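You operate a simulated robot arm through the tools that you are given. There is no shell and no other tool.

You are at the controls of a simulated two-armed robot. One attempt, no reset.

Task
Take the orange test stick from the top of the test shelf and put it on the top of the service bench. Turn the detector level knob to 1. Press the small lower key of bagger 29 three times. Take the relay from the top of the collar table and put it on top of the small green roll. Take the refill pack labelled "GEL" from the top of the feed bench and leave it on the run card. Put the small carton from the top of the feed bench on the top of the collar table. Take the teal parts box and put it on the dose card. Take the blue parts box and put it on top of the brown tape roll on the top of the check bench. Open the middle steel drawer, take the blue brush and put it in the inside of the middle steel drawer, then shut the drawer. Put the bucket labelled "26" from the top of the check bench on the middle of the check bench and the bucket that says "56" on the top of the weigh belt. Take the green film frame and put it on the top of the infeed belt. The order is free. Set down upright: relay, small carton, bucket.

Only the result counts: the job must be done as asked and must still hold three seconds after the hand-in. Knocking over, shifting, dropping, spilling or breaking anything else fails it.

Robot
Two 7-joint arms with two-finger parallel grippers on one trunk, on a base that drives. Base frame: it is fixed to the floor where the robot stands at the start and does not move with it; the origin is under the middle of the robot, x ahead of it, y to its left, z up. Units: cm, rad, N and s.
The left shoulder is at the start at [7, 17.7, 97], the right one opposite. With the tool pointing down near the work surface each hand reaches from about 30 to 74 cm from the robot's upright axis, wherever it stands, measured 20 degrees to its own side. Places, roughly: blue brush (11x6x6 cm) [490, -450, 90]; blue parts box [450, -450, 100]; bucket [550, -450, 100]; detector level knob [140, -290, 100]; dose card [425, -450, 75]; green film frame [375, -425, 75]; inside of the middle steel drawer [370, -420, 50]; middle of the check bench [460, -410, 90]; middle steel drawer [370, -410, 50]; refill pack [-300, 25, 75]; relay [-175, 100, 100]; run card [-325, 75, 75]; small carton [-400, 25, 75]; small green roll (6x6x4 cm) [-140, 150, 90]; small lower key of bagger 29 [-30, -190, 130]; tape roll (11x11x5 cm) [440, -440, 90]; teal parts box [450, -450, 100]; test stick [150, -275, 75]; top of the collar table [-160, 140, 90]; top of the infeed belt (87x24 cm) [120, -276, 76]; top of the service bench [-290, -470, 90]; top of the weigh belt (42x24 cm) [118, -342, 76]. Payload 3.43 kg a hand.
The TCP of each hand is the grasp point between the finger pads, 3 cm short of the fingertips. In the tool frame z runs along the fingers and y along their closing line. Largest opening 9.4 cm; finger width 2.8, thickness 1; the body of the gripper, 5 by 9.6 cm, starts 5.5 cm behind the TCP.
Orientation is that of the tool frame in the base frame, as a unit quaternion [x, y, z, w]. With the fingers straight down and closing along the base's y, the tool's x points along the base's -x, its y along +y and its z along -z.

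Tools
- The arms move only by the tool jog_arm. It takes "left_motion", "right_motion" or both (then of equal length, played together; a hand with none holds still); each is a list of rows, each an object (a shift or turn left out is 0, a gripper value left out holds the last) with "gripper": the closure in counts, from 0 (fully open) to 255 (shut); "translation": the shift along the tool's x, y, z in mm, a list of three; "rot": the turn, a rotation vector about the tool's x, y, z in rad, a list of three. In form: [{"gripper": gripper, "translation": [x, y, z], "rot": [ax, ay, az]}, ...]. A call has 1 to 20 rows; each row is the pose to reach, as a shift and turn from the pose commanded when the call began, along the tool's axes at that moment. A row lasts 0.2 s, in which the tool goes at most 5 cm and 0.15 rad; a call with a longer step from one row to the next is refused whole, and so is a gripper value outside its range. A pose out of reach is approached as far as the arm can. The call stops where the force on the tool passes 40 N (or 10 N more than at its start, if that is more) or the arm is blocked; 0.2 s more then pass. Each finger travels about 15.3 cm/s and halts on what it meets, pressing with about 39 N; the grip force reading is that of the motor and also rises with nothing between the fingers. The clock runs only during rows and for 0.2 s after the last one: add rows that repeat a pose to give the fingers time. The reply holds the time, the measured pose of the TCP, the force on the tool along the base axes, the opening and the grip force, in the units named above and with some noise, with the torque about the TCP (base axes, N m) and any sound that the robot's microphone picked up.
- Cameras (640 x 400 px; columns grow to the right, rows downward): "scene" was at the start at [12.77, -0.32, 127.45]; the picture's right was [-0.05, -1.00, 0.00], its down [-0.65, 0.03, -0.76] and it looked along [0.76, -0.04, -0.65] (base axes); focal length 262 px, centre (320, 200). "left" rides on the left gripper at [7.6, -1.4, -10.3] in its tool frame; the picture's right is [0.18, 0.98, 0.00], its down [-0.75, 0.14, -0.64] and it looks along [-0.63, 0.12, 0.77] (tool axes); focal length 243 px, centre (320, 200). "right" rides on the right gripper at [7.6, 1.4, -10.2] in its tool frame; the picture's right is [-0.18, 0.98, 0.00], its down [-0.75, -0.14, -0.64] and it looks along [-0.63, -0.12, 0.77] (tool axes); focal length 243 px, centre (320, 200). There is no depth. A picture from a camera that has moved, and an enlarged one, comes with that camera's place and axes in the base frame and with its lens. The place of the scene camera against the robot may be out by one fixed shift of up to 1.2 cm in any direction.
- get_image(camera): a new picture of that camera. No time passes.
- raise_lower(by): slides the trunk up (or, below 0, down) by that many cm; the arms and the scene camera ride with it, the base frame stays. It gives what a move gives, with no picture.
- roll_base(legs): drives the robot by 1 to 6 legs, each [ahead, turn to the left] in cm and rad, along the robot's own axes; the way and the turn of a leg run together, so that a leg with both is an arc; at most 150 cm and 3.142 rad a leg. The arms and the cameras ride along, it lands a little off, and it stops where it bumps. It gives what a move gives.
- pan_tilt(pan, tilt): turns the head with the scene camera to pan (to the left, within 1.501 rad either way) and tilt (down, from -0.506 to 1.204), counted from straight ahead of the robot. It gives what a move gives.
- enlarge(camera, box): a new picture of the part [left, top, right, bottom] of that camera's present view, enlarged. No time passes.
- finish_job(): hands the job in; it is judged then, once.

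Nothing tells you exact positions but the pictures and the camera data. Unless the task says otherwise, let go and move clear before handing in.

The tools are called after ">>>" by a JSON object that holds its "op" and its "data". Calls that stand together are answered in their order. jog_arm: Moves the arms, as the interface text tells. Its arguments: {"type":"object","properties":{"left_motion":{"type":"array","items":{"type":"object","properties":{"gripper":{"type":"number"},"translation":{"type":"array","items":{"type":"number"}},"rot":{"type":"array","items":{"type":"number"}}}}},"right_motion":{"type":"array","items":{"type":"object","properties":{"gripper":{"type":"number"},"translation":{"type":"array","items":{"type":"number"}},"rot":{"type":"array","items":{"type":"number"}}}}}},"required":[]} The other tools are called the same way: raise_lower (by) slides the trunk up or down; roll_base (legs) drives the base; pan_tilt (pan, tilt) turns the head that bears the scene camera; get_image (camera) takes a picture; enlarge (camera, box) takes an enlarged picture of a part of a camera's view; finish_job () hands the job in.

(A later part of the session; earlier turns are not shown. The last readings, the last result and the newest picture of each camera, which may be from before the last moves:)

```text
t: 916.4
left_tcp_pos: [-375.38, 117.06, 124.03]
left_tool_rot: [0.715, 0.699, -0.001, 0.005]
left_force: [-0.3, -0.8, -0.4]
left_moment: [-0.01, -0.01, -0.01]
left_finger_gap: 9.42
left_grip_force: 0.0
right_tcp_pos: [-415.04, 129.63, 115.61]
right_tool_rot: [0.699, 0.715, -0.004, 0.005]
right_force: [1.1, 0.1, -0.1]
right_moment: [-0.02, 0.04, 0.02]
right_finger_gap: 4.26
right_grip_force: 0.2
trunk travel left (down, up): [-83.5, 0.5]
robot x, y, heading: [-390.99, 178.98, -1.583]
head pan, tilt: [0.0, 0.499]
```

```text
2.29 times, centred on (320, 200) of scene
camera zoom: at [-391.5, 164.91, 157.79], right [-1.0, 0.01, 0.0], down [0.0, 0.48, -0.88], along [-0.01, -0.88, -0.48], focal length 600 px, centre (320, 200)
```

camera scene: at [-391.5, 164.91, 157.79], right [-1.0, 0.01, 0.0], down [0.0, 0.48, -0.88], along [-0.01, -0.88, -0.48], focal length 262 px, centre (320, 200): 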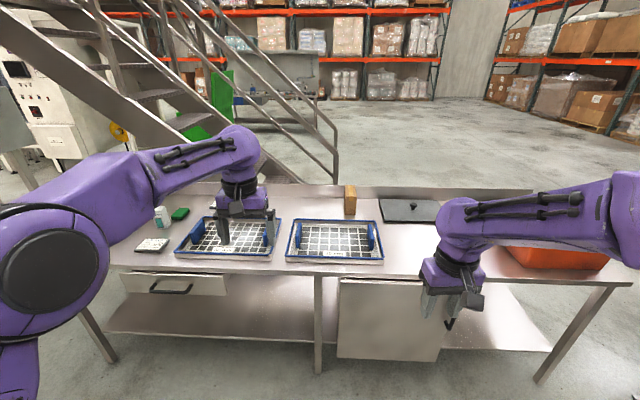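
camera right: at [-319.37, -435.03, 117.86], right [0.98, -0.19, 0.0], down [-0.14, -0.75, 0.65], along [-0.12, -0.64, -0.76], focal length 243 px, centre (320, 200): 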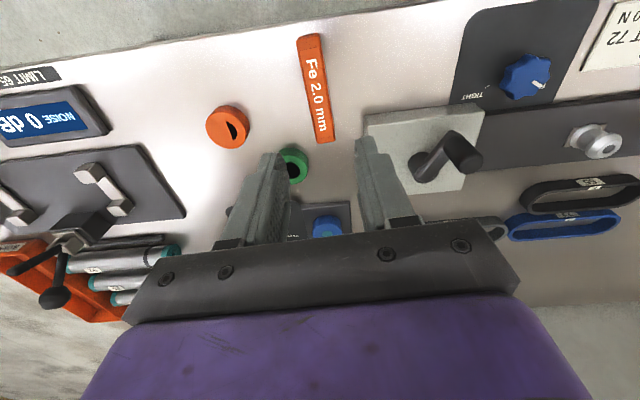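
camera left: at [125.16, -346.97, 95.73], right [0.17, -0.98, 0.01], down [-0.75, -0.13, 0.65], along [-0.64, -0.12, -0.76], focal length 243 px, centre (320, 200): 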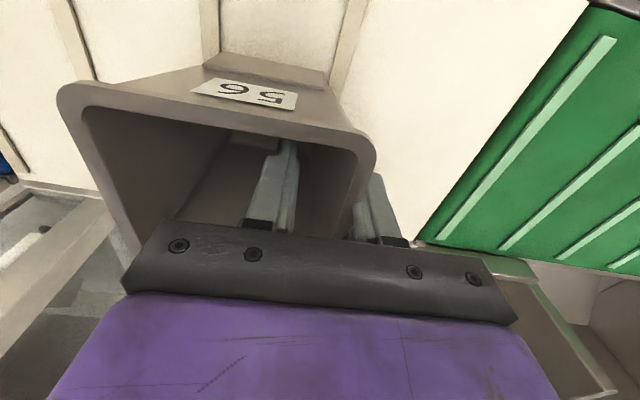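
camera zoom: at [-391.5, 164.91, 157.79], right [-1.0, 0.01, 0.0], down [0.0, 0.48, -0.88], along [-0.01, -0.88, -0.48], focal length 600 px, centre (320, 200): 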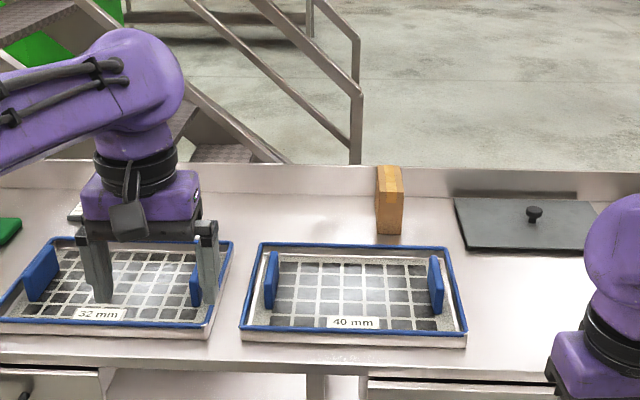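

I can see the carton at about [-410, 43] and the refill items further left. I'll move along the bench to x about -320 to look at the refill pack and run card.

>>> {"op": "roll_base", "data": {"legs": [[0, 1.583], [68, 0], [0, -1.571]]}}

>>> {"op": "get_image", "data": {"camera": "scene"}}

>>> {"op": "enlarge", "data": {"camera": "scene", "box": [180, 140, 460, 300]}}

```text
t: 927.9
left_tcp_pos: [-303.6, 119.88, 124.05]
left_tool_rot: [0.695, 0.719, -0.001, 0.005]
left_force: [-0.1, -0.2, 1.1]
left_moment: [0.0, -0.01, -0.02]
left_finger_gap: 9.42
left_grip_force: 0.2
right_tcp_pos: [-343.88, 130.19, 115.59]
right_tool_rot: [0.679, 0.734, -0.003, 0.005]
right_force: [0.2, -0.5, -0.1]
right_moment: [-0.02, -0.01, -0.02]
right_finger_gap: 4.25
right_grip_force: 0.1
trunk travel left (down, up): [-83.5, 0.5]
robot x, y, heading: [-322.39, 180.69, -1.529]
head pan, tilt: [0.0, 0.499]
```

```text
taken
camera scene: at [-322.32, 166.81, 157.79], right [-1.0, -0.04, 0.0], down [-0.02, 0.48, -0.88], along [0.04, -0.88, -0.48], focal length 262 px, centre (320, 200)
```

scene: 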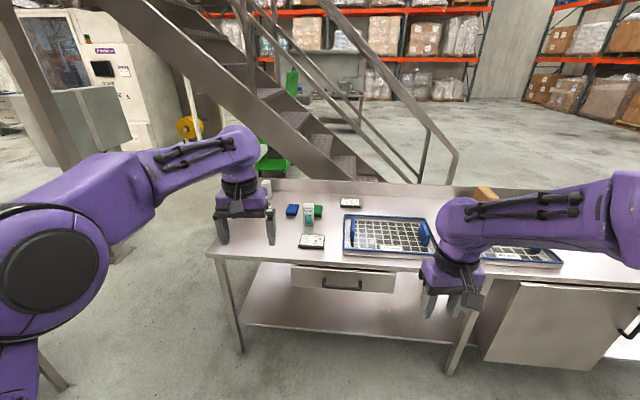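

```text
2.29 times, centred on (320, 220) of scene
camera zoom: at [-322.32, 166.81, 157.79], right [-1.0, -0.04, 0.0], down [-0.02, 0.48, -0.88], along [0.04, -0.88, -0.48], focal length 600 px, centre (320, 154)
```

zoom: 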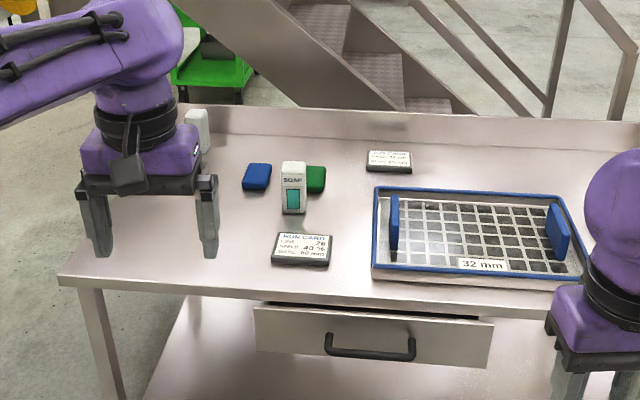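

The run card is near the front edge; one pack says SOAP, another white one is half hidden behind my left hand. I'll move the hand aside and zoom.

>>> {"op": "jog_arm", "data": {"left_motion": [{"translation": [30, 20, -10]}, {"translation": [60, 40, -20]}, {"translation": [90, 60, -20]}, {"translation": [120, 80, -20]}, {"translation": [120, 100, -20]}]}}

>>> {"op": "enlarge", "data": {"camera": "scene", "box": [210, 160, 350, 260]}}

```text
t: 929.1
left_tcp_pos: [-293.86, 132.26, 125.96]
left_tool_rot: [0.695, 0.719, -0.001, 0.005]
left_force: [0.0, -0.1, -1.5]
left_moment: [0.05, -0.02, 0.0]
left_finger_gap: 9.44
left_grip_force: 0.1
right_tcp_pos: [-343.82, 130.31, 115.5]
right_tool_rot: [0.679, 0.734, -0.003, 0.004]
right_force: [0.3, 0.2, -0.4]
right_moment: [0.03, 0.01, -0.02]
right_finger_gap: 4.24
right_grip_force: 0.0
trunk travel left (down, up): [-83.5, 0.5]
robot x, y, heading: [-322.07, 180.54, -1.529]
head pan, tilt: [0.0, 0.499]
```

```text
4.00 times, centred on (280, 210) of scene
camera zoom: at [-322.22, 166.79, 157.78], right [-1.0, -0.04, 0.0], down [-0.02, 0.48, -0.88], along [0.04, -0.88, -0.48], focal length 1050 px, centre (480, 160)
```

zoom: 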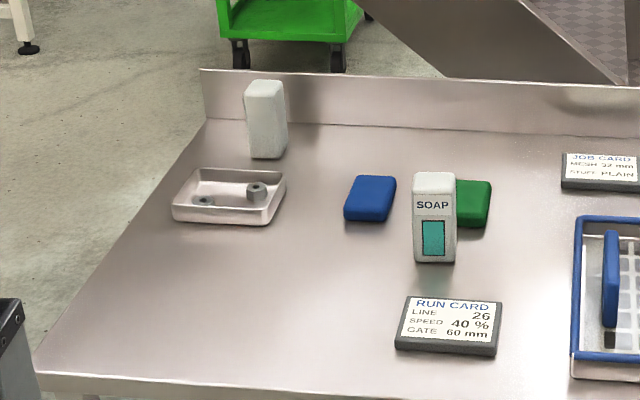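

The second white pack at about [-284, 30] hides its label; it must be GEL, but I'll verify. It's best reached from the bench's east end (x -271), so I'll drive around there.

>>> {"op": "roll_base", "data": {"legs": [[0, 1.529], [60, 0]]}}

>>> {"op": "pan_tilt", "data": {"pan": 0.0, "tilt": 0.45}}

>>> {"op": "get_image", "data": {"camera": "scene"}}

>>> {"op": "pan_tilt", "data": {"pan": -0.8, "tilt": 0.45}}

>>> {"op": "get_image", "data": {"camera": "scene"}}

```text
t: 936.3
left_tcp_pos: [-214.23, 210.43, 126.05]
left_tool_rot: [-0.01, 1.0, 0.003, 0.005]
left_force: [0.7, 0.4, -0.5]
left_moment: [-0.03, -0.05, -0.02]
left_finger_gap: 9.41
left_grip_force: 0.1
right_tcp_pos: [-212.61, 160.65, 115.67]
right_tool_rot: [-0.033, 0.999, 0.0, 0.006]
right_force: [1.1, -0.2, -0.1]
right_moment: [0.01, 0.01, 0.02]
right_finger_gap: 4.22
right_grip_force: 0.0
trunk travel left (down, up): [-83.5, 0.5]
robot x, y, heading: [-262.96, 182.71, 0.031]
head pan, tilt: [0.0, 0.499]
```

```text
t: 936.9
left_tcp_pos: [-214.09, 210.55, 125.97]
left_tool_rot: [-0.011, 1.0, 0.004, 0.005]
left_force: [-0.7, 0.6, 0.1]
left_moment: [-0.01, 0.0, 0.0]
left_finger_gap: 9.42
left_grip_force: 0.1
right_tcp_pos: [-212.53, 160.7, 115.54]
right_tool_rot: [-0.034, 0.999, 0.0, 0.005]
right_force: [0.8, -0.5, 1.1]
right_moment: [0.0, 0.01, -0.04]
right_finger_gap: 4.25
right_grip_force: 0.2
trunk travel left (down, up): [-83.5, 0.5]
robot x, y, heading: [-263.14, 182.6, 0.035]
head pan, tilt: [0.0, 0.45]
```

```text
taken
camera scene: at [-249.38, 183.36, 158.24], right [0.03, -1.0, 0.0], down [-0.44, -0.01, -0.9], along [0.9, 0.03, -0.44], focal length 262 px, centre (320, 200)
```

scene: 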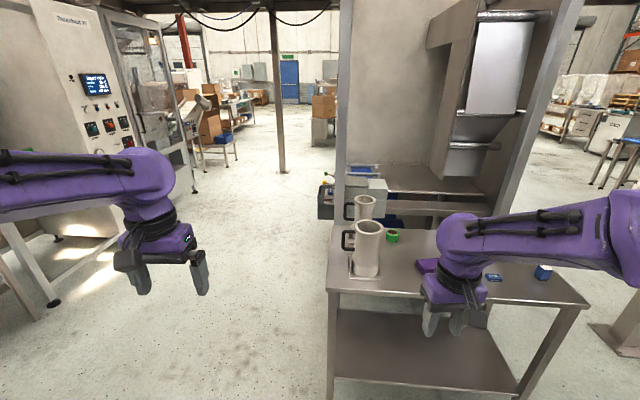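

```text
t: 938.0
left_tcp_pos: [-214.01, 210.43, 125.98]
left_tool_rot: [-0.011, 1.0, 0.002, 0.004]
left_force: [-0.7, -0.7, 0.8]
left_moment: [0.02, -0.02, 0.01]
left_finger_gap: 9.42
left_grip_force: 0.1
right_tcp_pos: [-212.59, 160.7, 115.66]
right_tool_rot: [-0.033, 0.999, 0.001, 0.006]
right_force: [-0.7, 0.2, -0.5]
right_moment: [0.0, -0.02, 0.03]
right_finger_gap: 4.23
right_grip_force: 0.0
trunk travel left (down, up): [-83.5, 0.5]
robot x, y, heading: [-262.97, 182.79, 0.034]
head pan, tilt: [-0.799, 0.45]
```

```text
taken
camera scene: at [-251.92, 176.7, 158.24], right [-0.69, -0.72, 0.0], down [-0.31, 0.3, -0.9], along [0.65, -0.62, -0.44], focal length 262 px, centre (320, 200)
```

scene: 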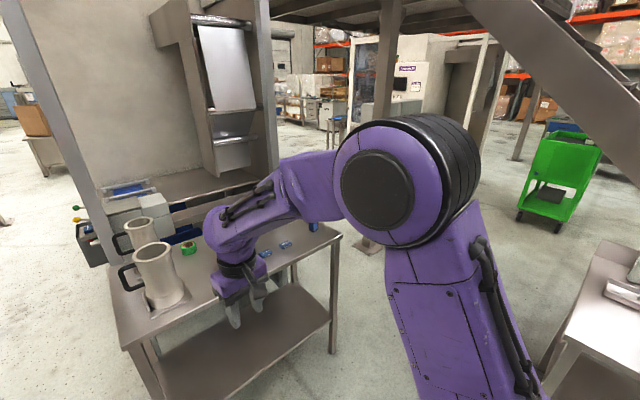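

The collar table is right here ahead, with the small green roll and small blue parts. I'll zoom in on those first.

>>> {"op": "pan_tilt", "data": {"pan": -0.35, "tilt": 0.55}}

>>> {"op": "get_image", "data": {"camera": "scene"}}

>>> {"op": "enlarge", "data": {"camera": "scene", "box": [220, 180, 460, 320]}}

```text
t: 938.9
left_tcp_pos: [-214.07, 210.59, 126.04]
left_tool_rot: [-0.011, 1.0, 0.002, 0.004]
left_force: [-0.3, 0.5, 0.0]
left_moment: [0.0, -0.03, -0.04]
left_finger_gap: 9.4
left_grip_force: 0.1
right_tcp_pos: [-212.73, 160.73, 115.56]
right_tool_rot: [-0.032, 0.999, 0.0, 0.006]
right_force: [-0.1, 0.7, 0.0]
right_moment: [-0.02, -0.02, 0.02]
right_finger_gap: 4.24
right_grip_force: 0.1
trunk travel left (down, up): [-83.5, 0.5]
robot x, y, heading: [-262.81, 182.65, 0.036]
head pan, tilt: [-0.351, 0.55]
```

```text
taken
camera scene: at [-250.0, 180.24, 157.33], right [-0.31, -0.95, 0.0], down [-0.5, 0.16, -0.85], along [0.81, -0.27, -0.52], focal length 262 px, centre (320, 200)
```

scene: 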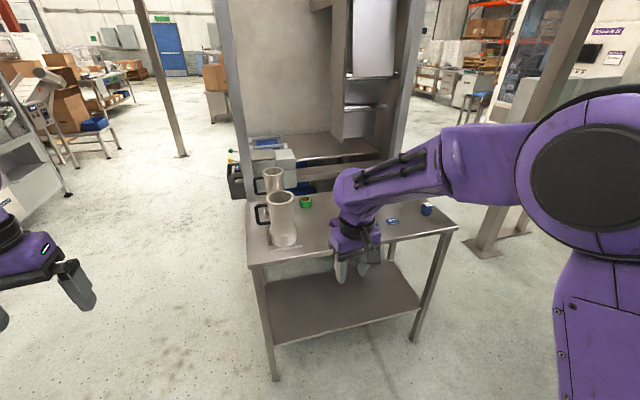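

```text
2.67 times, centred on (340, 250) of scene
camera zoom: at [-250.0, 180.24, 157.33], right [-0.31, -0.95, 0.0], down [-0.5, 0.16, -0.85], along [0.81, -0.27, -0.52], focal length 700 px, centre (267, 67)
```

zoom: 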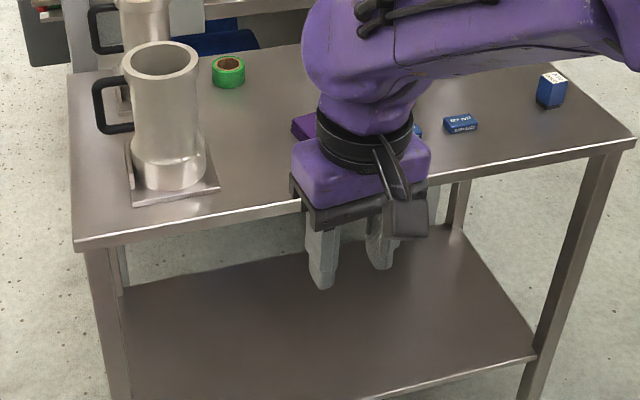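

My right hand hides part of the table. I'll pull it back and look again.

>>> {"op": "jog_arm", "data": {"right_motion": [{"translation": [20, -40, -10]}, {"translation": [40, -80, -20]}, {"translation": [60, -120, -20]}, {"translation": [80, -150, -20]}, {"translation": [100, -170, -20]}]}}

>>> {"op": "enlarge", "data": {"camera": "scene", "box": [220, 180, 460, 320]}}

>>> {"op": "enlarge", "data": {"camera": "scene", "box": [310, 190, 450, 260]}}

```text
t: 940.1
left_tcp_pos: [-214.22, 210.5, 126.04]
left_tool_rot: [-0.011, 1.0, 0.003, 0.004]
left_force: [0.0, -0.8, -0.4]
left_moment: [-0.01, -0.02, -0.03]
left_finger_gap: 9.38
left_grip_force: 0.0
right_tcp_pos: [-221.5, 142.93, 117.5]
right_tool_rot: [-0.033, 0.999, 0.0, 0.006]
right_force: [-0.3, -0.8, 0.1]
right_moment: [-0.01, 0.02, -0.02]
right_finger_gap: 4.24
right_grip_force: 0.0
trunk travel left (down, up): [-83.5, 0.5]
robot x, y, heading: [-262.89, 182.54, 0.03]
head pan, tilt: [-0.351, 0.55]
```

```text
2.67 times, centred on (340, 250) of scene
camera zoom: at [-250.12, 180.22, 157.34], right [-0.31, -0.95, 0.0], down [-0.5, 0.16, -0.85], along [0.81, -0.27, -0.52], focal length 700 px, centre (267, 67)
```

zoom: 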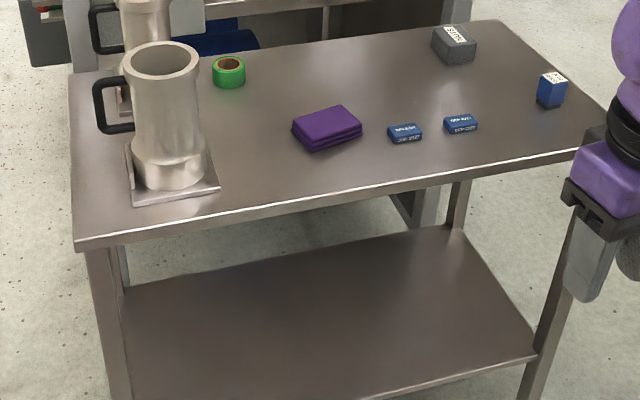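

```text
4.57 times, centred on (380, 225) of scene
camera zoom: at [-250.12, 180.22, 157.34], right [-0.31, -0.95, 0.0], down [-0.5, 0.16, -0.85], along [0.81, -0.27, -0.52], focal length 1200 px, centre (46, 86)
```

zoom: 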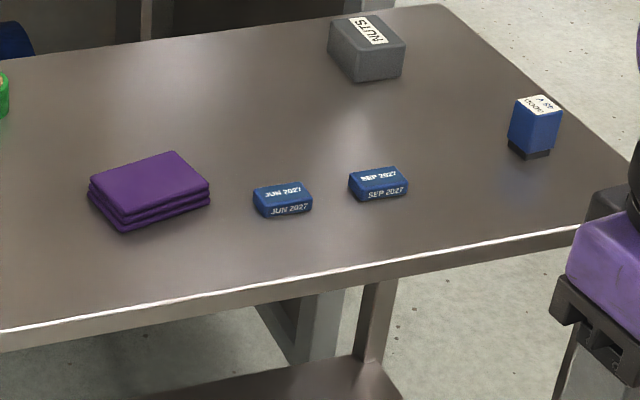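

The relay is the blue cube with the black base at about [-168, 99]; the green roll is at about [-143, 152]. I'll position the robot at about [-208, 150] facing the table.

>>> {"op": "roll_base", "data": {"legs": [[0, -1.601], [33, 0], [0, 1.571]]}}

>>> {"op": "get_image", "data": {"camera": "scene"}}

```text
t: 950.0
left_tcp_pos: [-212.71, 174.13, 126.04]
left_tool_rot: [0.022, 1.0, 0.003, 0.004]
left_force: [-0.3, -0.5, -0.2]
left_moment: [-0.03, -0.01, -0.02]
left_finger_gap: 9.4
left_grip_force: 0.1
right_tcp_pos: [-224.7, 107.31, 117.53]
right_tool_rot: [0.002, 1.0, 0.0, 0.005]
right_force: [-0.5, -0.5, 0.4]
right_moment: [0.01, -0.03, 0.0]
right_finger_gap: 4.24
right_grip_force: 0.0
trunk travel left (down, up): [-83.5, 0.5]
robot x, y, heading: [-263.39, 150.09, -0.034]
head pan, tilt: [-0.351, 0.55]
```

```text
taken
camera scene: at [-250.68, 146.37, 157.33], right [-0.38, -0.93, 0.0], down [-0.48, 0.2, -0.85], along [0.79, -0.32, -0.52], focal length 262 px, centre (320, 200)
```

scene: 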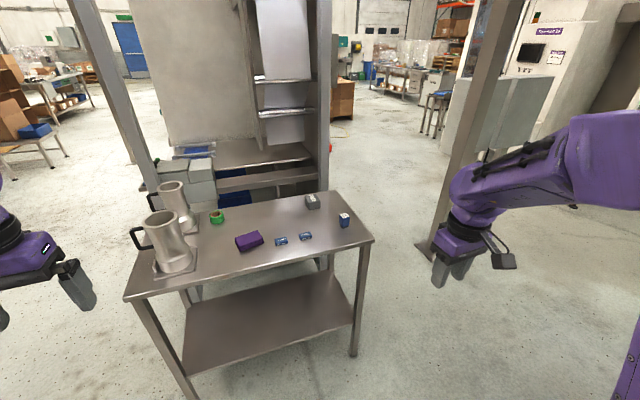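

>>> {"op": "roll_base", "data": {"legs": [[0, 0.034], [54, 0]]}}

>>> {"op": "pan_tilt", "data": {"pan": -0.2, "tilt": 0.8}}

>>> {"op": "get_image", "data": {"camera": "scene"}}

>>> {"op": "get_image", "data": {"camera": "right"}}

```text
t: 953.5
left_tcp_pos: [-160.66, 175.59, 126.01]
left_tool_rot: [0.007, 1.0, 0.002, 0.005]
left_force: [-0.1, -0.7, -0.5]
left_moment: [0.0, -0.05, 0.01]
left_finger_gap: 9.4
left_grip_force: 0.1
right_tcp_pos: [-170.46, 108.34, 117.5]
right_tool_rot: [-0.014, 1.0, 0.0, 0.005]
right_force: [-1.4, -0.7, 0.3]
right_moment: [0.0, -0.03, 0.0]
right_finger_gap: 4.26
right_grip_force: 0.1
trunk travel left (down, up): [-83.5, 0.5]
robot x, y, heading: [-210.39, 149.7, -0.007]
head pan, tilt: [-0.351, 0.55]
```

```text
t: 954.2
left_tcp_pos: [-160.38, 175.64, 125.97]
left_tool_rot: [0.006, 1.0, 0.004, 0.004]
left_force: [0.1, -0.5, -0.7]
left_moment: [-0.01, 0.01, 0.0]
left_finger_gap: 9.41
left_grip_force: 0.0
right_tcp_pos: [-170.35, 108.36, 117.46]
right_tool_rot: [-0.014, 1.0, 0.0, 0.005]
right_force: [0.2, -0.1, 0.3]
right_moment: [-0.03, -0.01, 0.0]
right_finger_gap: 4.25
right_grip_force: 0.0
trunk travel left (down, up): [-83.5, 0.5]
robot x, y, heading: [-210.31, 149.72, -0.004]
head pan, tilt: [-0.201, 0.799]
```

```text
taken
camera scene: at [-197.94, 148.11, 155.19], right [-0.2, -0.98, 0.0], down [-0.7, 0.15, -0.7], along [0.68, -0.14, -0.72], focal length 262 px, centre (320, 200)
```

scene: 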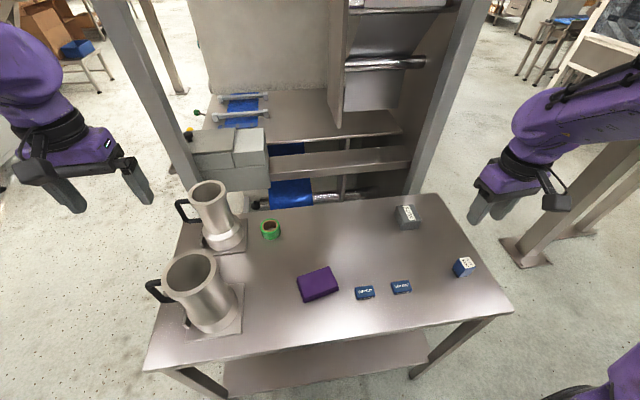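

```text
taken
camera right: at [-178.0, 109.52, 127.67], right [0.16, 0.99, 0.0], down [0.75, -0.12, 0.65], along [0.64, -0.1, -0.76], focal length 243 px, centre (320, 200)
```

right: 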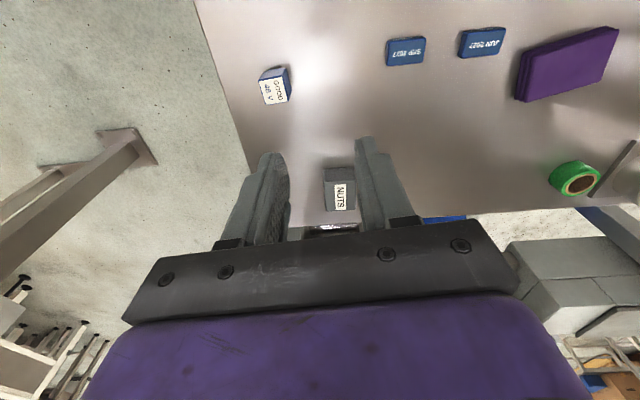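

Relay is at about [-169, 101.5], top z about 93; roll centre about [-144.6, 153], top z about 90. I'll zoom to see the relay's orientation.

>>> {"op": "enlarge", "data": {"camera": "right", "box": [230, 50, 330, 120]}}

>>> {"op": "enlarge", "data": {"camera": "scene", "box": [420, 230, 510, 300]}}

```text
5.71 times, centred on (280, 85) of right
camera zoom: at [-178.0, 109.52, 127.67], right [0.16, 0.99, 0.0], down [0.75, -0.12, 0.65], along [0.64, -0.1, -0.76], focal length 1386 px, centre (549, 857)
```

zoom: 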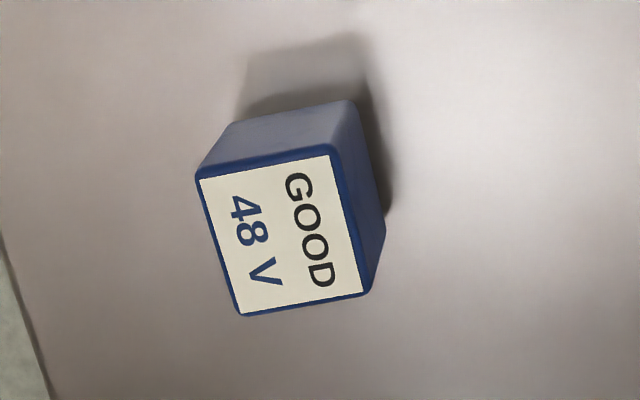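

```text
5.71 times, centred on (465, 265) of scene
camera zoom: at [-197.94, 148.11, 155.19], right [-0.2, -0.98, 0.0], down [-0.7, 0.15, -0.7], along [0.68, -0.14, -0.72], focal length 1500 px, centre (-509, -171)
```

zoom: 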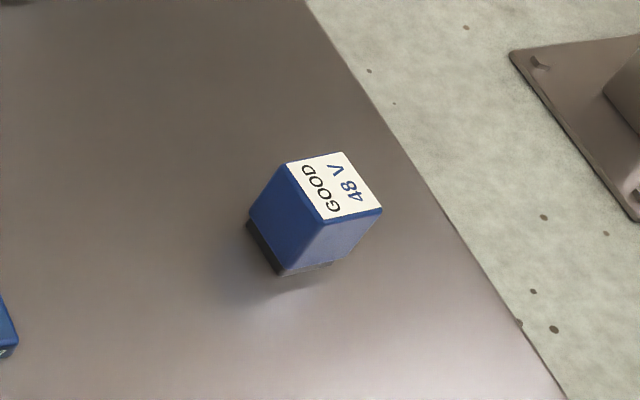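

The relay is about 3.2 cm square, aligned with the axes, centre [-169.25, 101.75]. I'll bring the right hand above it, then lower.

>>> {"op": "jog_arm", "data": {"right_motion": [{"translation": [-5, -33, 0], "gripper": 120, "rot": [0, 0, 0.028]}, {"translation": [-10, -67, 0], "rot": [0, 0, 0.028]}, {"translation": [-10, -67, 45], "rot": [0, 0, 0.028]}, {"translation": [-10, -67, 90], "rot": [0, 0, 0.028]}, {"translation": [-10, -67, 130], "rot": [0, 0, 0.028]}, {"translation": [-10, -67, 160], "rot": [0, 0, 0.028]}, {"translation": [-10, -67, 170], "rot": [0, 0, 0.028]}]}}

>>> {"op": "get_image", "data": {"camera": "right"}}

>>> {"op": "get_image", "data": {"camera": "scene"}}

```text
t: 955.8
left_tcp_pos: [-160.4, 175.6, 125.97]
left_tool_rot: [0.007, 1.0, 0.002, 0.004]
left_force: [0.8, -0.9, -0.5]
left_moment: [-0.02, 0.01, 0.0]
left_finger_gap: 9.39
left_grip_force: 0.1
right_tcp_pos: [-168.77, 101.48, 100.55]
right_tool_rot: [-0.001, 1.0, 0.0, 0.005]
right_force: [0.5, -0.3, 0.2]
right_moment: [0.01, -0.01, -0.01]
right_finger_gap: 4.99
right_grip_force: 0.2
trunk travel left (down, up): [-83.5, 0.5]
robot x, y, heading: [-209.91, 149.75, -0.007]
head pan, tilt: [-0.201, 0.799]
```

```text
taken
camera right: at [-176.49, 102.88, 110.63], right [0.18, 0.98, 0.0], down [0.75, -0.14, 0.65], along [0.64, -0.12, -0.76], focal length 243 px, centre (320, 200)
```

right: 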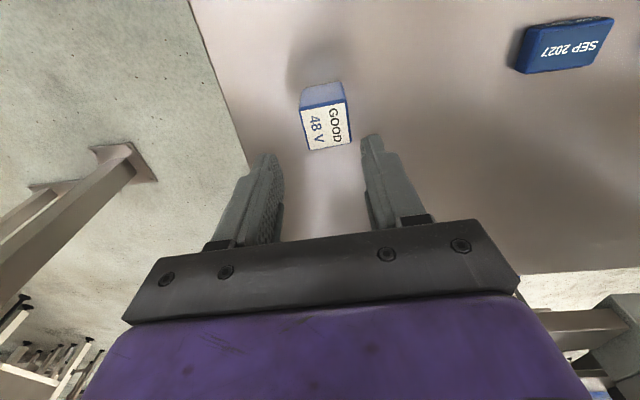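

```text
taken
camera scene: at [-197.99, 148.12, 155.19], right [-0.2, -0.98, 0.0], down [-0.7, 0.15, -0.7], along [0.68, -0.14, -0.72], focal length 262 px, centre (320, 200)
```

scene: 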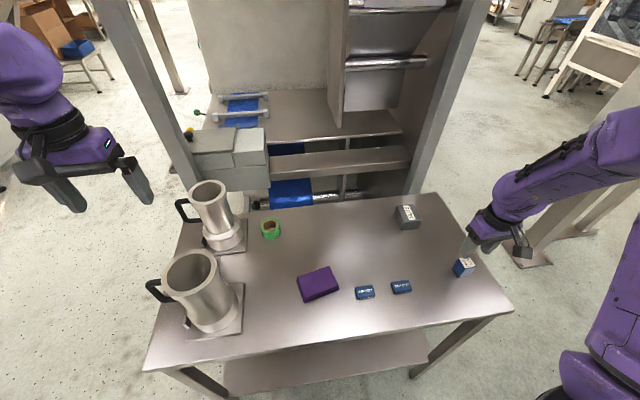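

Well centred. I'll lower to z 90.5 and grip the relay.

>>> {"op": "jog_arm", "data": {"right_motion": [{"translation": [0, 4, 30]}, {"translation": [0, 4, 60]}, {"translation": [0, 4, 85]}, {"translation": [0, 4, 97]}]}}

>>> {"op": "get_image", "data": {"camera": "right"}}

```text
t: 956.8
left_tcp_pos: [-160.67, 175.65, 126.13]
left_tool_rot: [0.009, 1.0, 0.003, 0.005]
left_force: [1.4, -0.4, 0.1]
left_moment: [-0.01, 0.03, 0.02]
left_finger_gap: 9.4
left_grip_force: 0.0
right_tcp_pos: [-169.01, 102.11, 91.51]
right_tool_rot: [-0.001, 1.0, -0.001, 0.006]
right_force: [-9.8, 1.3, 22.7]
right_moment: [0.76, 0.63, 0.01]
right_finger_gap: 5.06
right_grip_force: 1.3
trunk travel left (down, up): [-83.5, 0.5]
robot x, y, heading: [-210.26, 149.84, -0.006]
head pan, tilt: [-0.201, 0.799]
stopped in row 4 (right hand): the force on the tool passed its limit at 41 N (the readings are from after the stop); the commanded pose is now the measured one
```

```text
taken
camera right: at [-176.7, 103.5, 101.71], right [0.18, 0.98, 0.0], down [0.75, -0.14, 0.65], along [0.64, -0.12, -0.76], focal length 243 px, centre (320, 200)
```

right: 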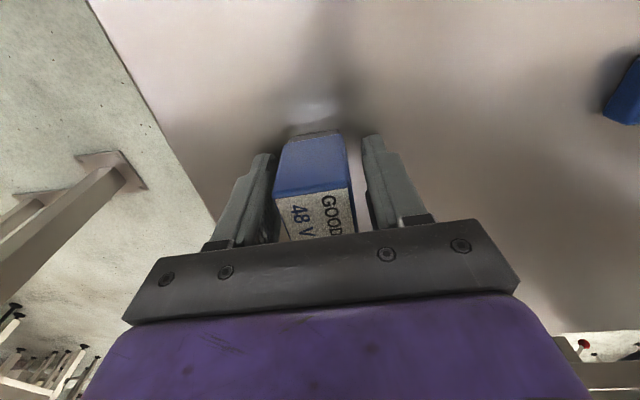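

The fingertips touched the table (z about 88.4). I'll rise 5 mm and close on the relay.

>>> {"op": "jog_arm", "data": {"right_motion": [{"translation": [0, 0, -5]}, {"translation": [0, 0, -6]}, {"translation": [0, 0, -6], "gripper": 255}, {"translation": [0, 0, -6], "gripper": 255}, {"translation": [0, 0, -6], "gripper": 255}]}}

>>> {"op": "get_image", "data": {"camera": "right"}}

```text
t: 958.0
left_tcp_pos: [-160.49, 175.4, 125.99]
left_tool_rot: [0.008, 1.0, 0.003, 0.004]
left_force: [-0.3, -0.5, 0.5]
left_moment: [-0.01, -0.02, 0.0]
left_finger_gap: 9.4
left_grip_force: 0.1
right_tcp_pos: [-168.82, 102.06, 91.97]
right_tool_rot: [0.0, 1.0, 0.0, 0.008]
right_force: [1.0, -0.9, -0.4]
right_moment: [-0.01, 0.02, -0.01]
right_finger_gap: 3.75
right_grip_force: 39.3
trunk travel left (down, up): [-83.5, 0.5]
robot x, y, heading: [-210.01, 149.87, -0.002]
head pan, tilt: [-0.201, 0.799]
```

```text
taken
camera right: at [-176.49, 103.32, 102.13], right [0.18, 0.98, 0.0], down [0.74, -0.14, 0.65], along [0.64, -0.12, -0.76], focal length 243 px, centre (320, 200)
```

right: 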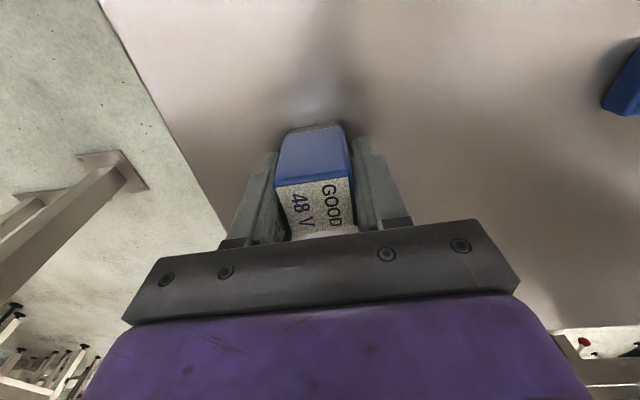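

The relay is held. I'll lift it, tuck the left hand back, and move the base 3 cm closer.

>>> {"op": "jog_arm", "data": {"right_motion": [{"translation": [0, 0, -30]}, {"translation": [0, 0, -60]}, {"translation": [0, 0, -100]}, {"translation": [0, 0, -120]}, {"translation": [0, 0, -120]}], "left_motion": [{"translation": [25, 20, -5]}, {"translation": [50, 40, -10]}, {"translation": [75, 60, -10]}, {"translation": [90, 80, -10]}, {"translation": [90, 80, -10]}]}}

>>> {"op": "roll_base", "data": {"legs": [[3, 0]]}}

>>> {"op": "get_image", "data": {"camera": "right"}}

```text
t: 959.2
left_tcp_pos: [-169.44, 183.6, 126.9]
left_tool_rot: [0.008, 1.0, 0.004, 0.005]
left_force: [0.4, 0.0, 0.9]
left_moment: [-0.01, 0.02, 0.04]
left_finger_gap: 9.41
left_grip_force: 0.1
right_tcp_pos: [-168.92, 102.04, 104.11]
right_tool_rot: [0.0, 1.0, -0.001, 0.006]
right_force: [0.1, 0.2, -1.5]
right_moment: [0.0, -0.02, 0.01]
right_finger_gap: 3.76
right_grip_force: 39.0
trunk travel left (down, up): [-83.5, 0.5]
robot x, y, heading: [-210.16, 149.79, -0.007]
head pan, tilt: [-0.201, 0.799]
```

```text
t: 960.0
left_tcp_pos: [-166.91, 183.53, 127.38]
left_tool_rot: [0.008, 1.0, 0.003, 0.007]
left_force: [-1.6, -0.4, 0.2]
left_moment: [-0.02, -0.03, -0.02]
left_finger_gap: 9.42
left_grip_force: 0.1
right_tcp_pos: [-166.63, 102.02, 104.37]
right_tool_rot: [-0.001, 1.0, 0.001, 0.009]
right_force: [-0.1, 0.6, 0.3]
right_moment: [0.0, -0.08, 0.01]
right_finger_gap: 3.75
right_grip_force: 38.9
trunk travel left (down, up): [-83.5, 0.5]
robot x, y, heading: [-207.28, 149.85, -0.007]
head pan, tilt: [-0.201, 0.799]
```

```text
taken
camera right: at [-174.33, 103.29, 114.42], right [0.18, 0.98, 0.0], down [0.74, -0.14, 0.66], along [0.65, -0.12, -0.75], focal length 243 px, centre (320, 200)
```

right: 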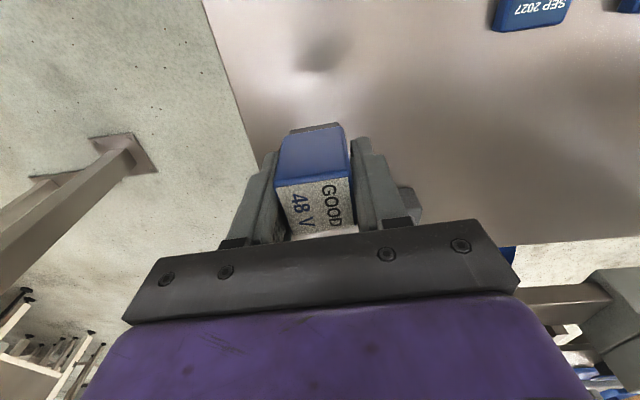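

>>> {"op": "jog_arm", "data": {"right_motion": [{"translation": [-10, 40, 0]}, {"translation": [-25, 80, 0]}, {"translation": [-45, 120, 0]}, {"translation": [-65, 160, 0]}, {"translation": [-85, 200, 0]}, {"translation": [-105, 240, 0]}, {"translation": [-125, 280, 0]}, {"translation": [-145, 320, 0]}, {"translation": [-165, 360, 0]}, {"translation": [-180, 395, 0]}]}}

>>> {"op": "get_image", "data": {"camera": "right"}}

>>> {"op": "get_image", "data": {"camera": "scene"}}

```text
t: 962.2
left_tcp_pos: [-166.2, 183.6, 126.99]
left_tool_rot: [0.008, 1.0, 0.002, 0.004]
left_force: [0.1, -0.5, 0.1]
left_moment: [-0.02, -0.03, 0.03]
left_finger_gap: 9.37
left_grip_force: 0.1
right_tcp_pos: [-147.95, 141.64, 104.23]
right_tool_rot: [0.0, 1.0, -0.002, 0.006]
right_force: [-0.5, -0.1, -1.0]
right_moment: [0.01, 0.0, 0.0]
right_finger_gap: 3.78
right_grip_force: 38.7
trunk travel left (down, up): [-83.5, 0.5]
robot x, y, heading: [-207.27, 149.92, -0.006]
head pan, tilt: [-0.201, 0.799]
```

```text
taken
camera right: at [-155.62, 142.94, 114.26], right [0.18, 0.98, 0.0], down [0.75, -0.14, 0.65], along [0.64, -0.12, -0.76], focal length 243 px, centre (320, 200)
```

right: 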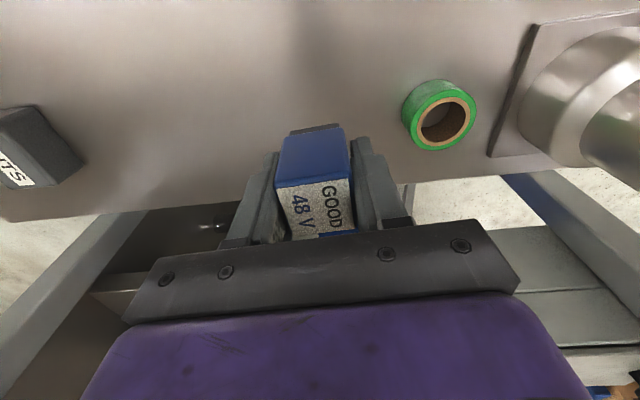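

```text
taken
camera scene: at [-194.87, 148.27, 155.19], right [-0.21, -0.98, 0.0], down [-0.7, 0.15, -0.7], along [0.68, -0.14, -0.72], focal length 262 px, centre (320, 200)
```

scene: 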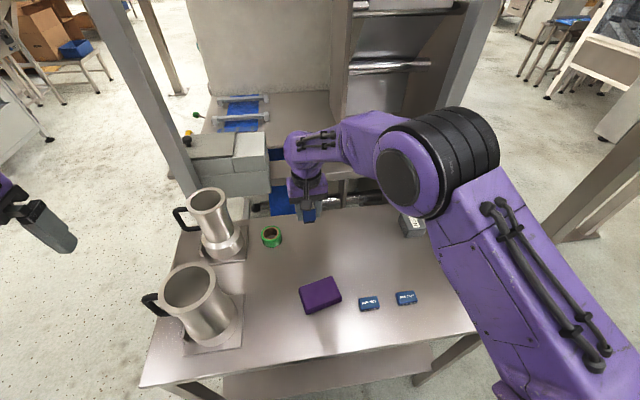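

The roll's centre is at [-144.8, 152.7]. I'll move the relay right over it.

>>> {"op": "jog_arm", "data": {"right_motion": [{"translation": [-10, 35, 0]}, {"translation": [-20, 70, 0]}, {"translation": [-33, 111, 0]}, {"translation": [-33, 111, 0]}]}}

>>> {"op": "get_image", "data": {"camera": "right"}}

>>> {"op": "enlarge", "data": {"camera": "scene", "box": [180, 150, 360, 290]}}

```text
t: 963.2
left_tcp_pos: [-166.36, 183.49, 127.16]
left_tool_rot: [0.008, 1.0, 0.003, 0.004]
left_force: [-0.3, -1.1, -1.1]
left_moment: [-0.02, 0.03, 0.01]
left_finger_gap: 9.41
left_grip_force: 0.1
right_tcp_pos: [-144.82, 152.64, 104.31]
right_tool_rot: [0.0, 1.0, -0.001, 0.006]
right_force: [-0.5, 1.3, -0.6]
right_moment: [0.02, -0.02, 0.0]
right_finger_gap: 3.75
right_grip_force: 38.9
trunk travel left (down, up): [-83.5, 0.5]
robot x, y, heading: [-207.22, 149.6, -0.008]
head pan, tilt: [-0.201, 0.799]
```

```text
taken
camera right: at [-152.47, 153.89, 114.48], right [0.18, 0.98, 0.0], down [0.75, -0.14, 0.65], along [0.64, -0.12, -0.76], focal length 243 px, centre (320, 200)
```

right: 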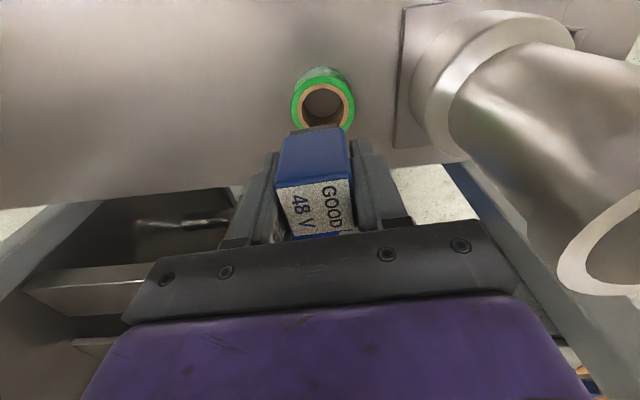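

```text
2.86 times, centred on (270, 220) of scene
camera zoom: at [-194.97, 148.04, 155.19], right [-0.21, -0.98, 0.0], down [-0.7, 0.15, -0.7], along [0.68, -0.14, -0.72], focal length 750 px, centre (463, 143)
```

zoom: 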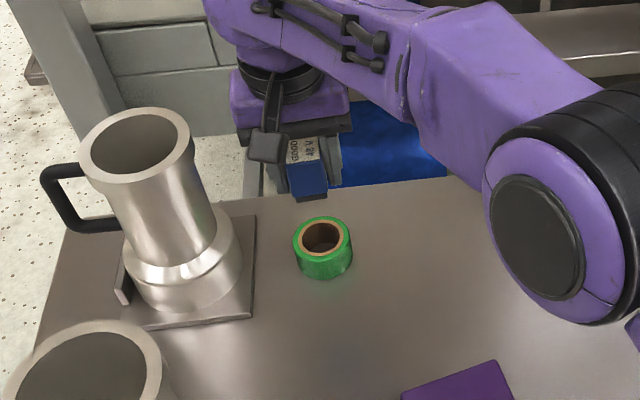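

Centred to within a millimetre. I'll lower it onto the roll.

>>> {"op": "jog_arm", "data": {"right_motion": [{"translation": [0, 0, 25]}, {"translation": [0, 0, 50]}, {"translation": [0, 0, 65]}, {"translation": [0, 0, 72]}, {"translation": [0, 0, 76]}]}}

>>> {"op": "get_image", "data": {"camera": "right"}}

>>> {"op": "enlarge", "data": {"camera": "scene", "box": [180, 150, 360, 290]}}

```text
t: 964.5
left_tcp_pos: [-166.29, 183.59, 127.09]
left_tool_rot: [0.008, 1.0, 0.002, 0.005]
left_force: [-0.4, -0.1, 0.7]
left_moment: [-0.02, -0.03, -0.01]
left_finger_gap: 9.38
left_grip_force: 0.1
right_tcp_pos: [-144.61, 152.59, 96.72]
right_tool_rot: [0.0, 1.0, 0.0, 0.006]
right_force: [-0.8, -0.2, -0.8]
right_moment: [-0.02, -0.04, -0.03]
right_finger_gap: 3.74
right_grip_force: 38.6
trunk travel left (down, up): [-83.5, 0.5]
robot x, y, heading: [-207.15, 149.48, -0.008]
head pan, tilt: [-0.201, 0.799]
```

```text
taken
camera right: at [-152.32, 153.89, 106.93], right [0.18, 0.98, 0.0], down [0.75, -0.14, 0.65], along [0.64, -0.12, -0.76], focal length 243 px, centre (320, 200)
```

right: 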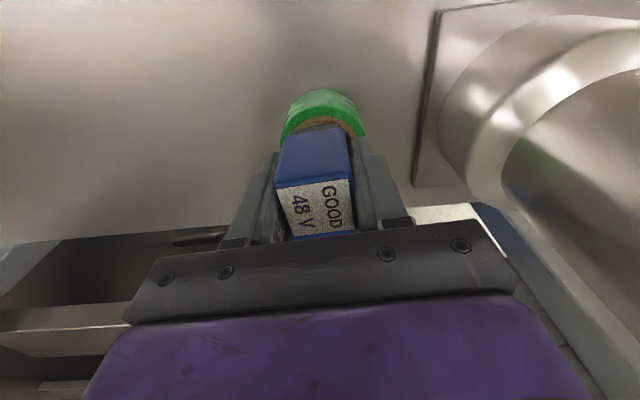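

```text
2.86 times, centred on (270, 220) of scene
camera zoom: at [-194.94, 148.08, 155.19], right [-0.21, -0.98, 0.0], down [-0.7, 0.15, -0.7], along [0.68, -0.14, -0.72], focal length 750 px, centre (463, 143)
```

zoom: 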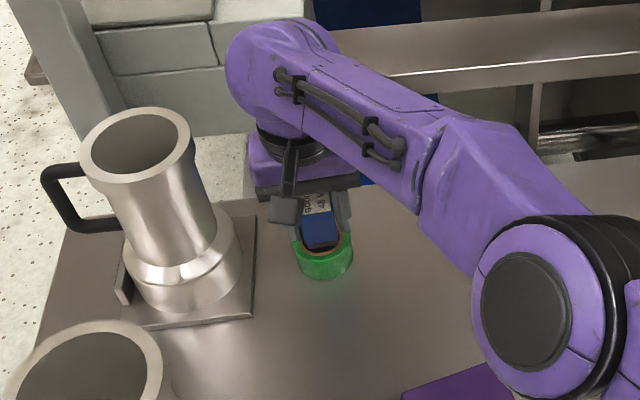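

>>> {"op": "jog_arm", "data": {"right_motion": [{"translation": [0, 0, 3]}, {"translation": [0, 0, 5]}, {"translation": [0, 0, 7]}, {"translation": [0, 0, 9]}]}}

>>> {"op": "enlarge", "data": {"camera": "scene", "box": [220, 180, 320, 260]}}

```text
t: 965.5
left_tcp_pos: [-166.2, 183.46, 127.0]
left_tool_rot: [0.008, 1.0, 0.002, 0.004]
left_force: [0.0, 0.0, 0.7]
left_moment: [0.02, -0.03, 0.02]
left_finger_gap: 9.41
left_grip_force: 0.0
right_tcp_pos: [-144.77, 152.45, 95.87]
right_tool_rot: [0.0, 1.0, -0.001, 0.007]
right_force: [-0.1, 0.4, -1.3]
right_moment: [0.05, 0.0, 0.01]
right_finger_gap: 3.78
right_grip_force: 39.5
trunk travel left (down, up): [-83.5, 0.5]
robot x, y, heading: [-206.79, 149.76, -0.011]
head pan, tilt: [-0.201, 0.799]
```

```text
5.00 times, centred on (270, 220) of scene
camera zoom: at [-194.94, 148.13, 155.19], right [-0.21, -0.98, 0.0], down [-0.7, 0.15, -0.7], along [0.68, -0.14, -0.72], focal length 1312 px, centre (570, 100)
```

zoom: 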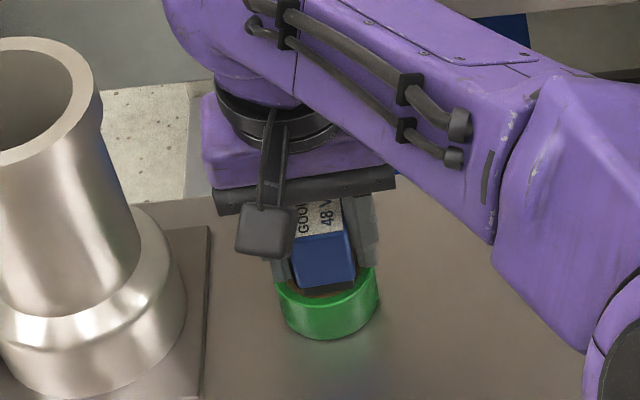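

>>> {"op": "jog_arm", "data": {"right_motion": [{"translation": [0, 0, 2]}, {"translation": [0, 0, 4]}, {"translation": [0, 0, 5]}, {"translation": [0, 0, 6]}]}}

```text
t: 966.5
left_tcp_pos: [-166.23, 183.54, 127.13]
left_tool_rot: [0.009, 1.0, 0.002, 0.005]
left_force: [0.1, -0.4, -1.0]
left_moment: [-0.01, 0.01, -0.02]
left_finger_gap: 9.42
left_grip_force: 0.0
right_tcp_pos: [-144.77, 152.56, 95.74]
right_tool_rot: [-0.002, 1.0, 0.0, 0.007]
right_force: [0.6, -0.2, -1.1]
right_moment: [-0.02, 0.02, -0.01]
right_finger_gap: 3.77
right_grip_force: 38.7
right hand out of reach, approached as far as the arm can: row 1, 2, 3, 4
trunk travel left (down, up): [-83.5, 0.5]
robot x, y, heading: [-207.12, 149.61, -0.003]
head pan, tilt: [-0.201, 0.799]
```

The arm is at its limit downward, so I'll use the trunk for the last few millimetres.

>>> {"op": "raise_lower", "data": {"by": -0.4}}

```text
t: 967.0
left_tcp_pos: [-166.35, 183.5, 126.59]
left_tool_rot: [0.008, 1.0, 0.002, 0.005]
left_force: [-0.1, -0.6, 0.1]
left_moment: [-0.02, -0.01, 0.0]
left_finger_gap: 9.42
left_grip_force: 0.0
right_tcp_pos: [-144.69, 152.47, 95.39]
right_tool_rot: [0.0, 1.0, 0.001, 0.007]
right_force: [-1.4, -0.5, 3.9]
right_moment: [0.01, 0.01, 0.01]
right_finger_gap: 3.77
right_grip_force: 38.7
trunk travel left (down, up): [-83.1, 0.9]
robot x, y, heading: [-207.24, 149.81, -0.007]
head pan, tilt: [-0.201, 0.799]
```

>>> {"op": "raise_lower", "data": {"by": -0.15}}

>>> {"op": "jog_arm", "data": {"right_motion": [{"gripper": 245}, {"gripper": 215}, {"gripper": 150}, {"gripper": 120}, {"gripper": 120}]}}

>>> {"op": "get_image", "data": {"camera": "right"}}

>>> {"op": "enlarge", "data": {"camera": "scene", "box": [220, 180, 320, 260]}}

```text
t: 967.5
left_tcp_pos: [-166.35, 183.54, 126.54]
left_tool_rot: [0.008, 1.0, 0.003, 0.005]
left_force: [0.8, -0.1, 0.7]
left_moment: [-0.04, 0.0, -0.06]
left_finger_gap: 9.42
left_grip_force: 0.0
right_tcp_pos: [-144.87, 152.47, 95.41]
right_tool_rot: [0.0, 1.0, 0.0, 0.008]
right_force: [3.1, 0.7, 12.3]
right_moment: [0.06, 0.0, 0.01]
right_finger_gap: 3.76
right_grip_force: 38.6
trunk travel left (down, up): [-83.0, 1.0]
robot x, y, heading: [-207.28, 149.69, -0.009]
head pan, tilt: [-0.201, 0.799]
```

```text
t: 968.7
left_tcp_pos: [-166.22, 183.53, 126.48]
left_tool_rot: [0.008, 1.0, 0.002, 0.005]
left_force: [0.3, 0.1, -0.4]
left_moment: [-0.02, -0.06, 0.01]
left_finger_gap: 9.41
left_grip_force: 0.0
right_tcp_pos: [-144.81, 152.61, 95.23]
right_tool_rot: [-0.001, 1.0, 0.0, 0.007]
right_force: [-0.1, -0.4, -0.1]
right_moment: [0.02, 0.0, -0.02]
right_finger_gap: 4.98
right_grip_force: 0.0
trunk travel left (down, up): [-83.0, 1.0]
robot x, y, heading: [-207.03, 150.02, -0.01]
head pan, tilt: [-0.201, 0.799]
```

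```text
taken
camera right: at [-152.46, 153.82, 105.43], right [0.18, 0.98, 0.0], down [0.75, -0.14, 0.65], along [0.64, -0.12, -0.76], focal length 243 px, centre (320, 200)
```

right: 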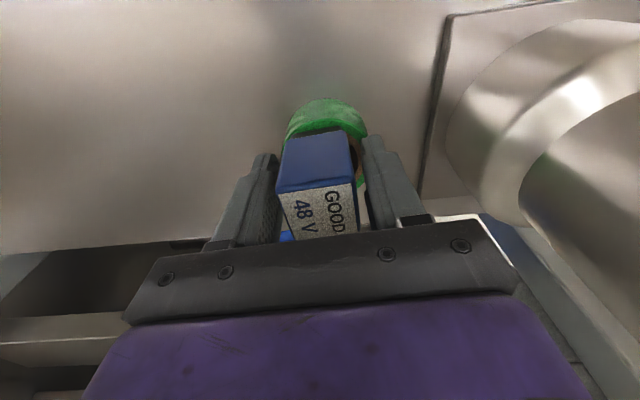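

```text
5.00 times, centred on (270, 220) of scene
camera zoom: at [-194.98, 148.12, 154.64], right [-0.21, -0.98, 0.0], down [-0.7, 0.15, -0.7], along [0.68, -0.14, -0.72], focal length 1312 px, centre (570, 100)
```

zoom: 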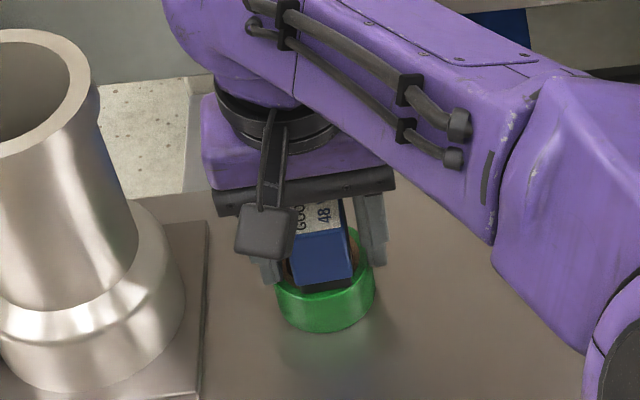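

The relay stands on the roll. I'll raise the hand straight up.

>>> {"op": "raise_lower", "data": {"by": 0.9}}

>>> {"op": "jog_arm", "data": {"right_motion": [{"translation": [0, 0, -15]}, {"translation": [0, 0, -30]}, {"translation": [0, 0, -55]}, {"translation": [0, 0, -85]}, {"translation": [0, 0, -115]}, {"translation": [0, 0, -145]}]}}

>>> {"op": "get_image", "data": {"camera": "right"}}

>>> {"op": "get_image", "data": {"camera": "scene"}}

```text
t: 969.3
left_tcp_pos: [-166.36, 183.45, 127.5]
left_tool_rot: [0.009, 1.0, 0.003, 0.005]
left_force: [-0.4, 0.4, 0.6]
left_moment: [0.02, 0.01, -0.04]
left_finger_gap: 9.39
left_grip_force: 0.0
right_tcp_pos: [-144.76, 152.4, 96.06]
right_tool_rot: [0.0, 1.0, 0.0, 0.007]
right_force: [-0.5, -0.8, -0.2]
right_moment: [-0.02, -0.01, 0.02]
right_finger_gap: 4.97
right_grip_force: 0.0
trunk travel left (down, up): [-83.9, 0.1]
robot x, y, heading: [-206.83, 149.82, -0.009]
head pan, tilt: [-0.201, 0.799]
```

```text
t: 970.7
left_tcp_pos: [-166.34, 183.44, 127.5]
left_tool_rot: [0.007, 1.0, 0.002, 0.005]
left_force: [0.9, -0.9, 0.0]
left_moment: [-0.02, -0.05, 0.01]
left_finger_gap: 9.41
left_grip_force: 0.1
right_tcp_pos: [-144.8, 152.56, 110.64]
right_tool_rot: [-0.001, 1.0, -0.001, 0.007]
right_force: [0.5, 0.7, 0.4]
right_moment: [-0.02, -0.01, -0.03]
right_finger_gap: 4.99
right_grip_force: 0.0
trunk travel left (down, up): [-83.9, 0.1]
robot x, y, heading: [-207.07, 149.62, -0.008]
head pan, tilt: [-0.201, 0.799]
```

```text
taken
camera right: at [-152.62, 153.9, 120.89], right [0.18, 0.98, 0.0], down [0.74, -0.14, 0.65], along [0.64, -0.12, -0.76], focal length 243 px, centre (320, 200)
```

right: 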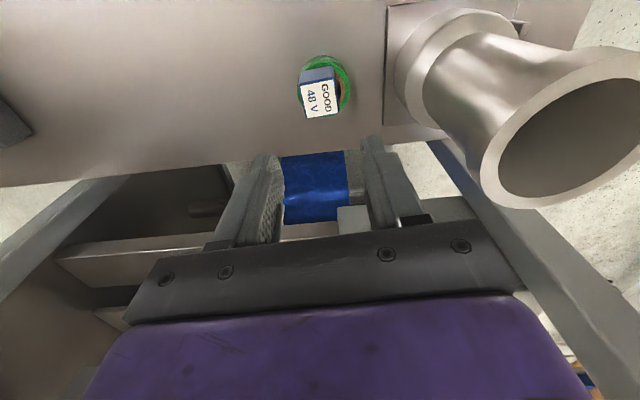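

```text
taken
camera scene: at [-195.04, 148.13, 155.54], right [-0.21, -0.98, 0.0], down [-0.7, 0.15, -0.7], along [0.68, -0.14, -0.72], focal length 262 px, centre (320, 200)
```

scene: 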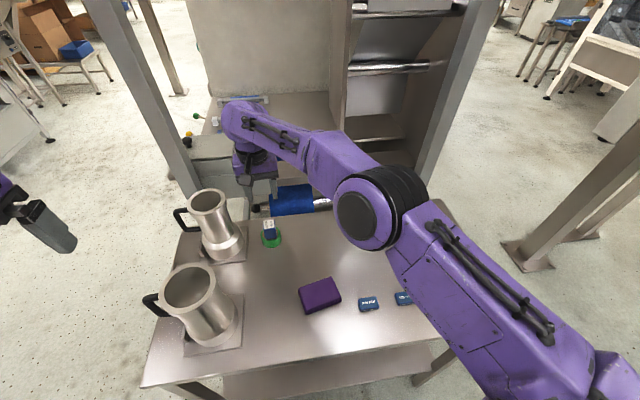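

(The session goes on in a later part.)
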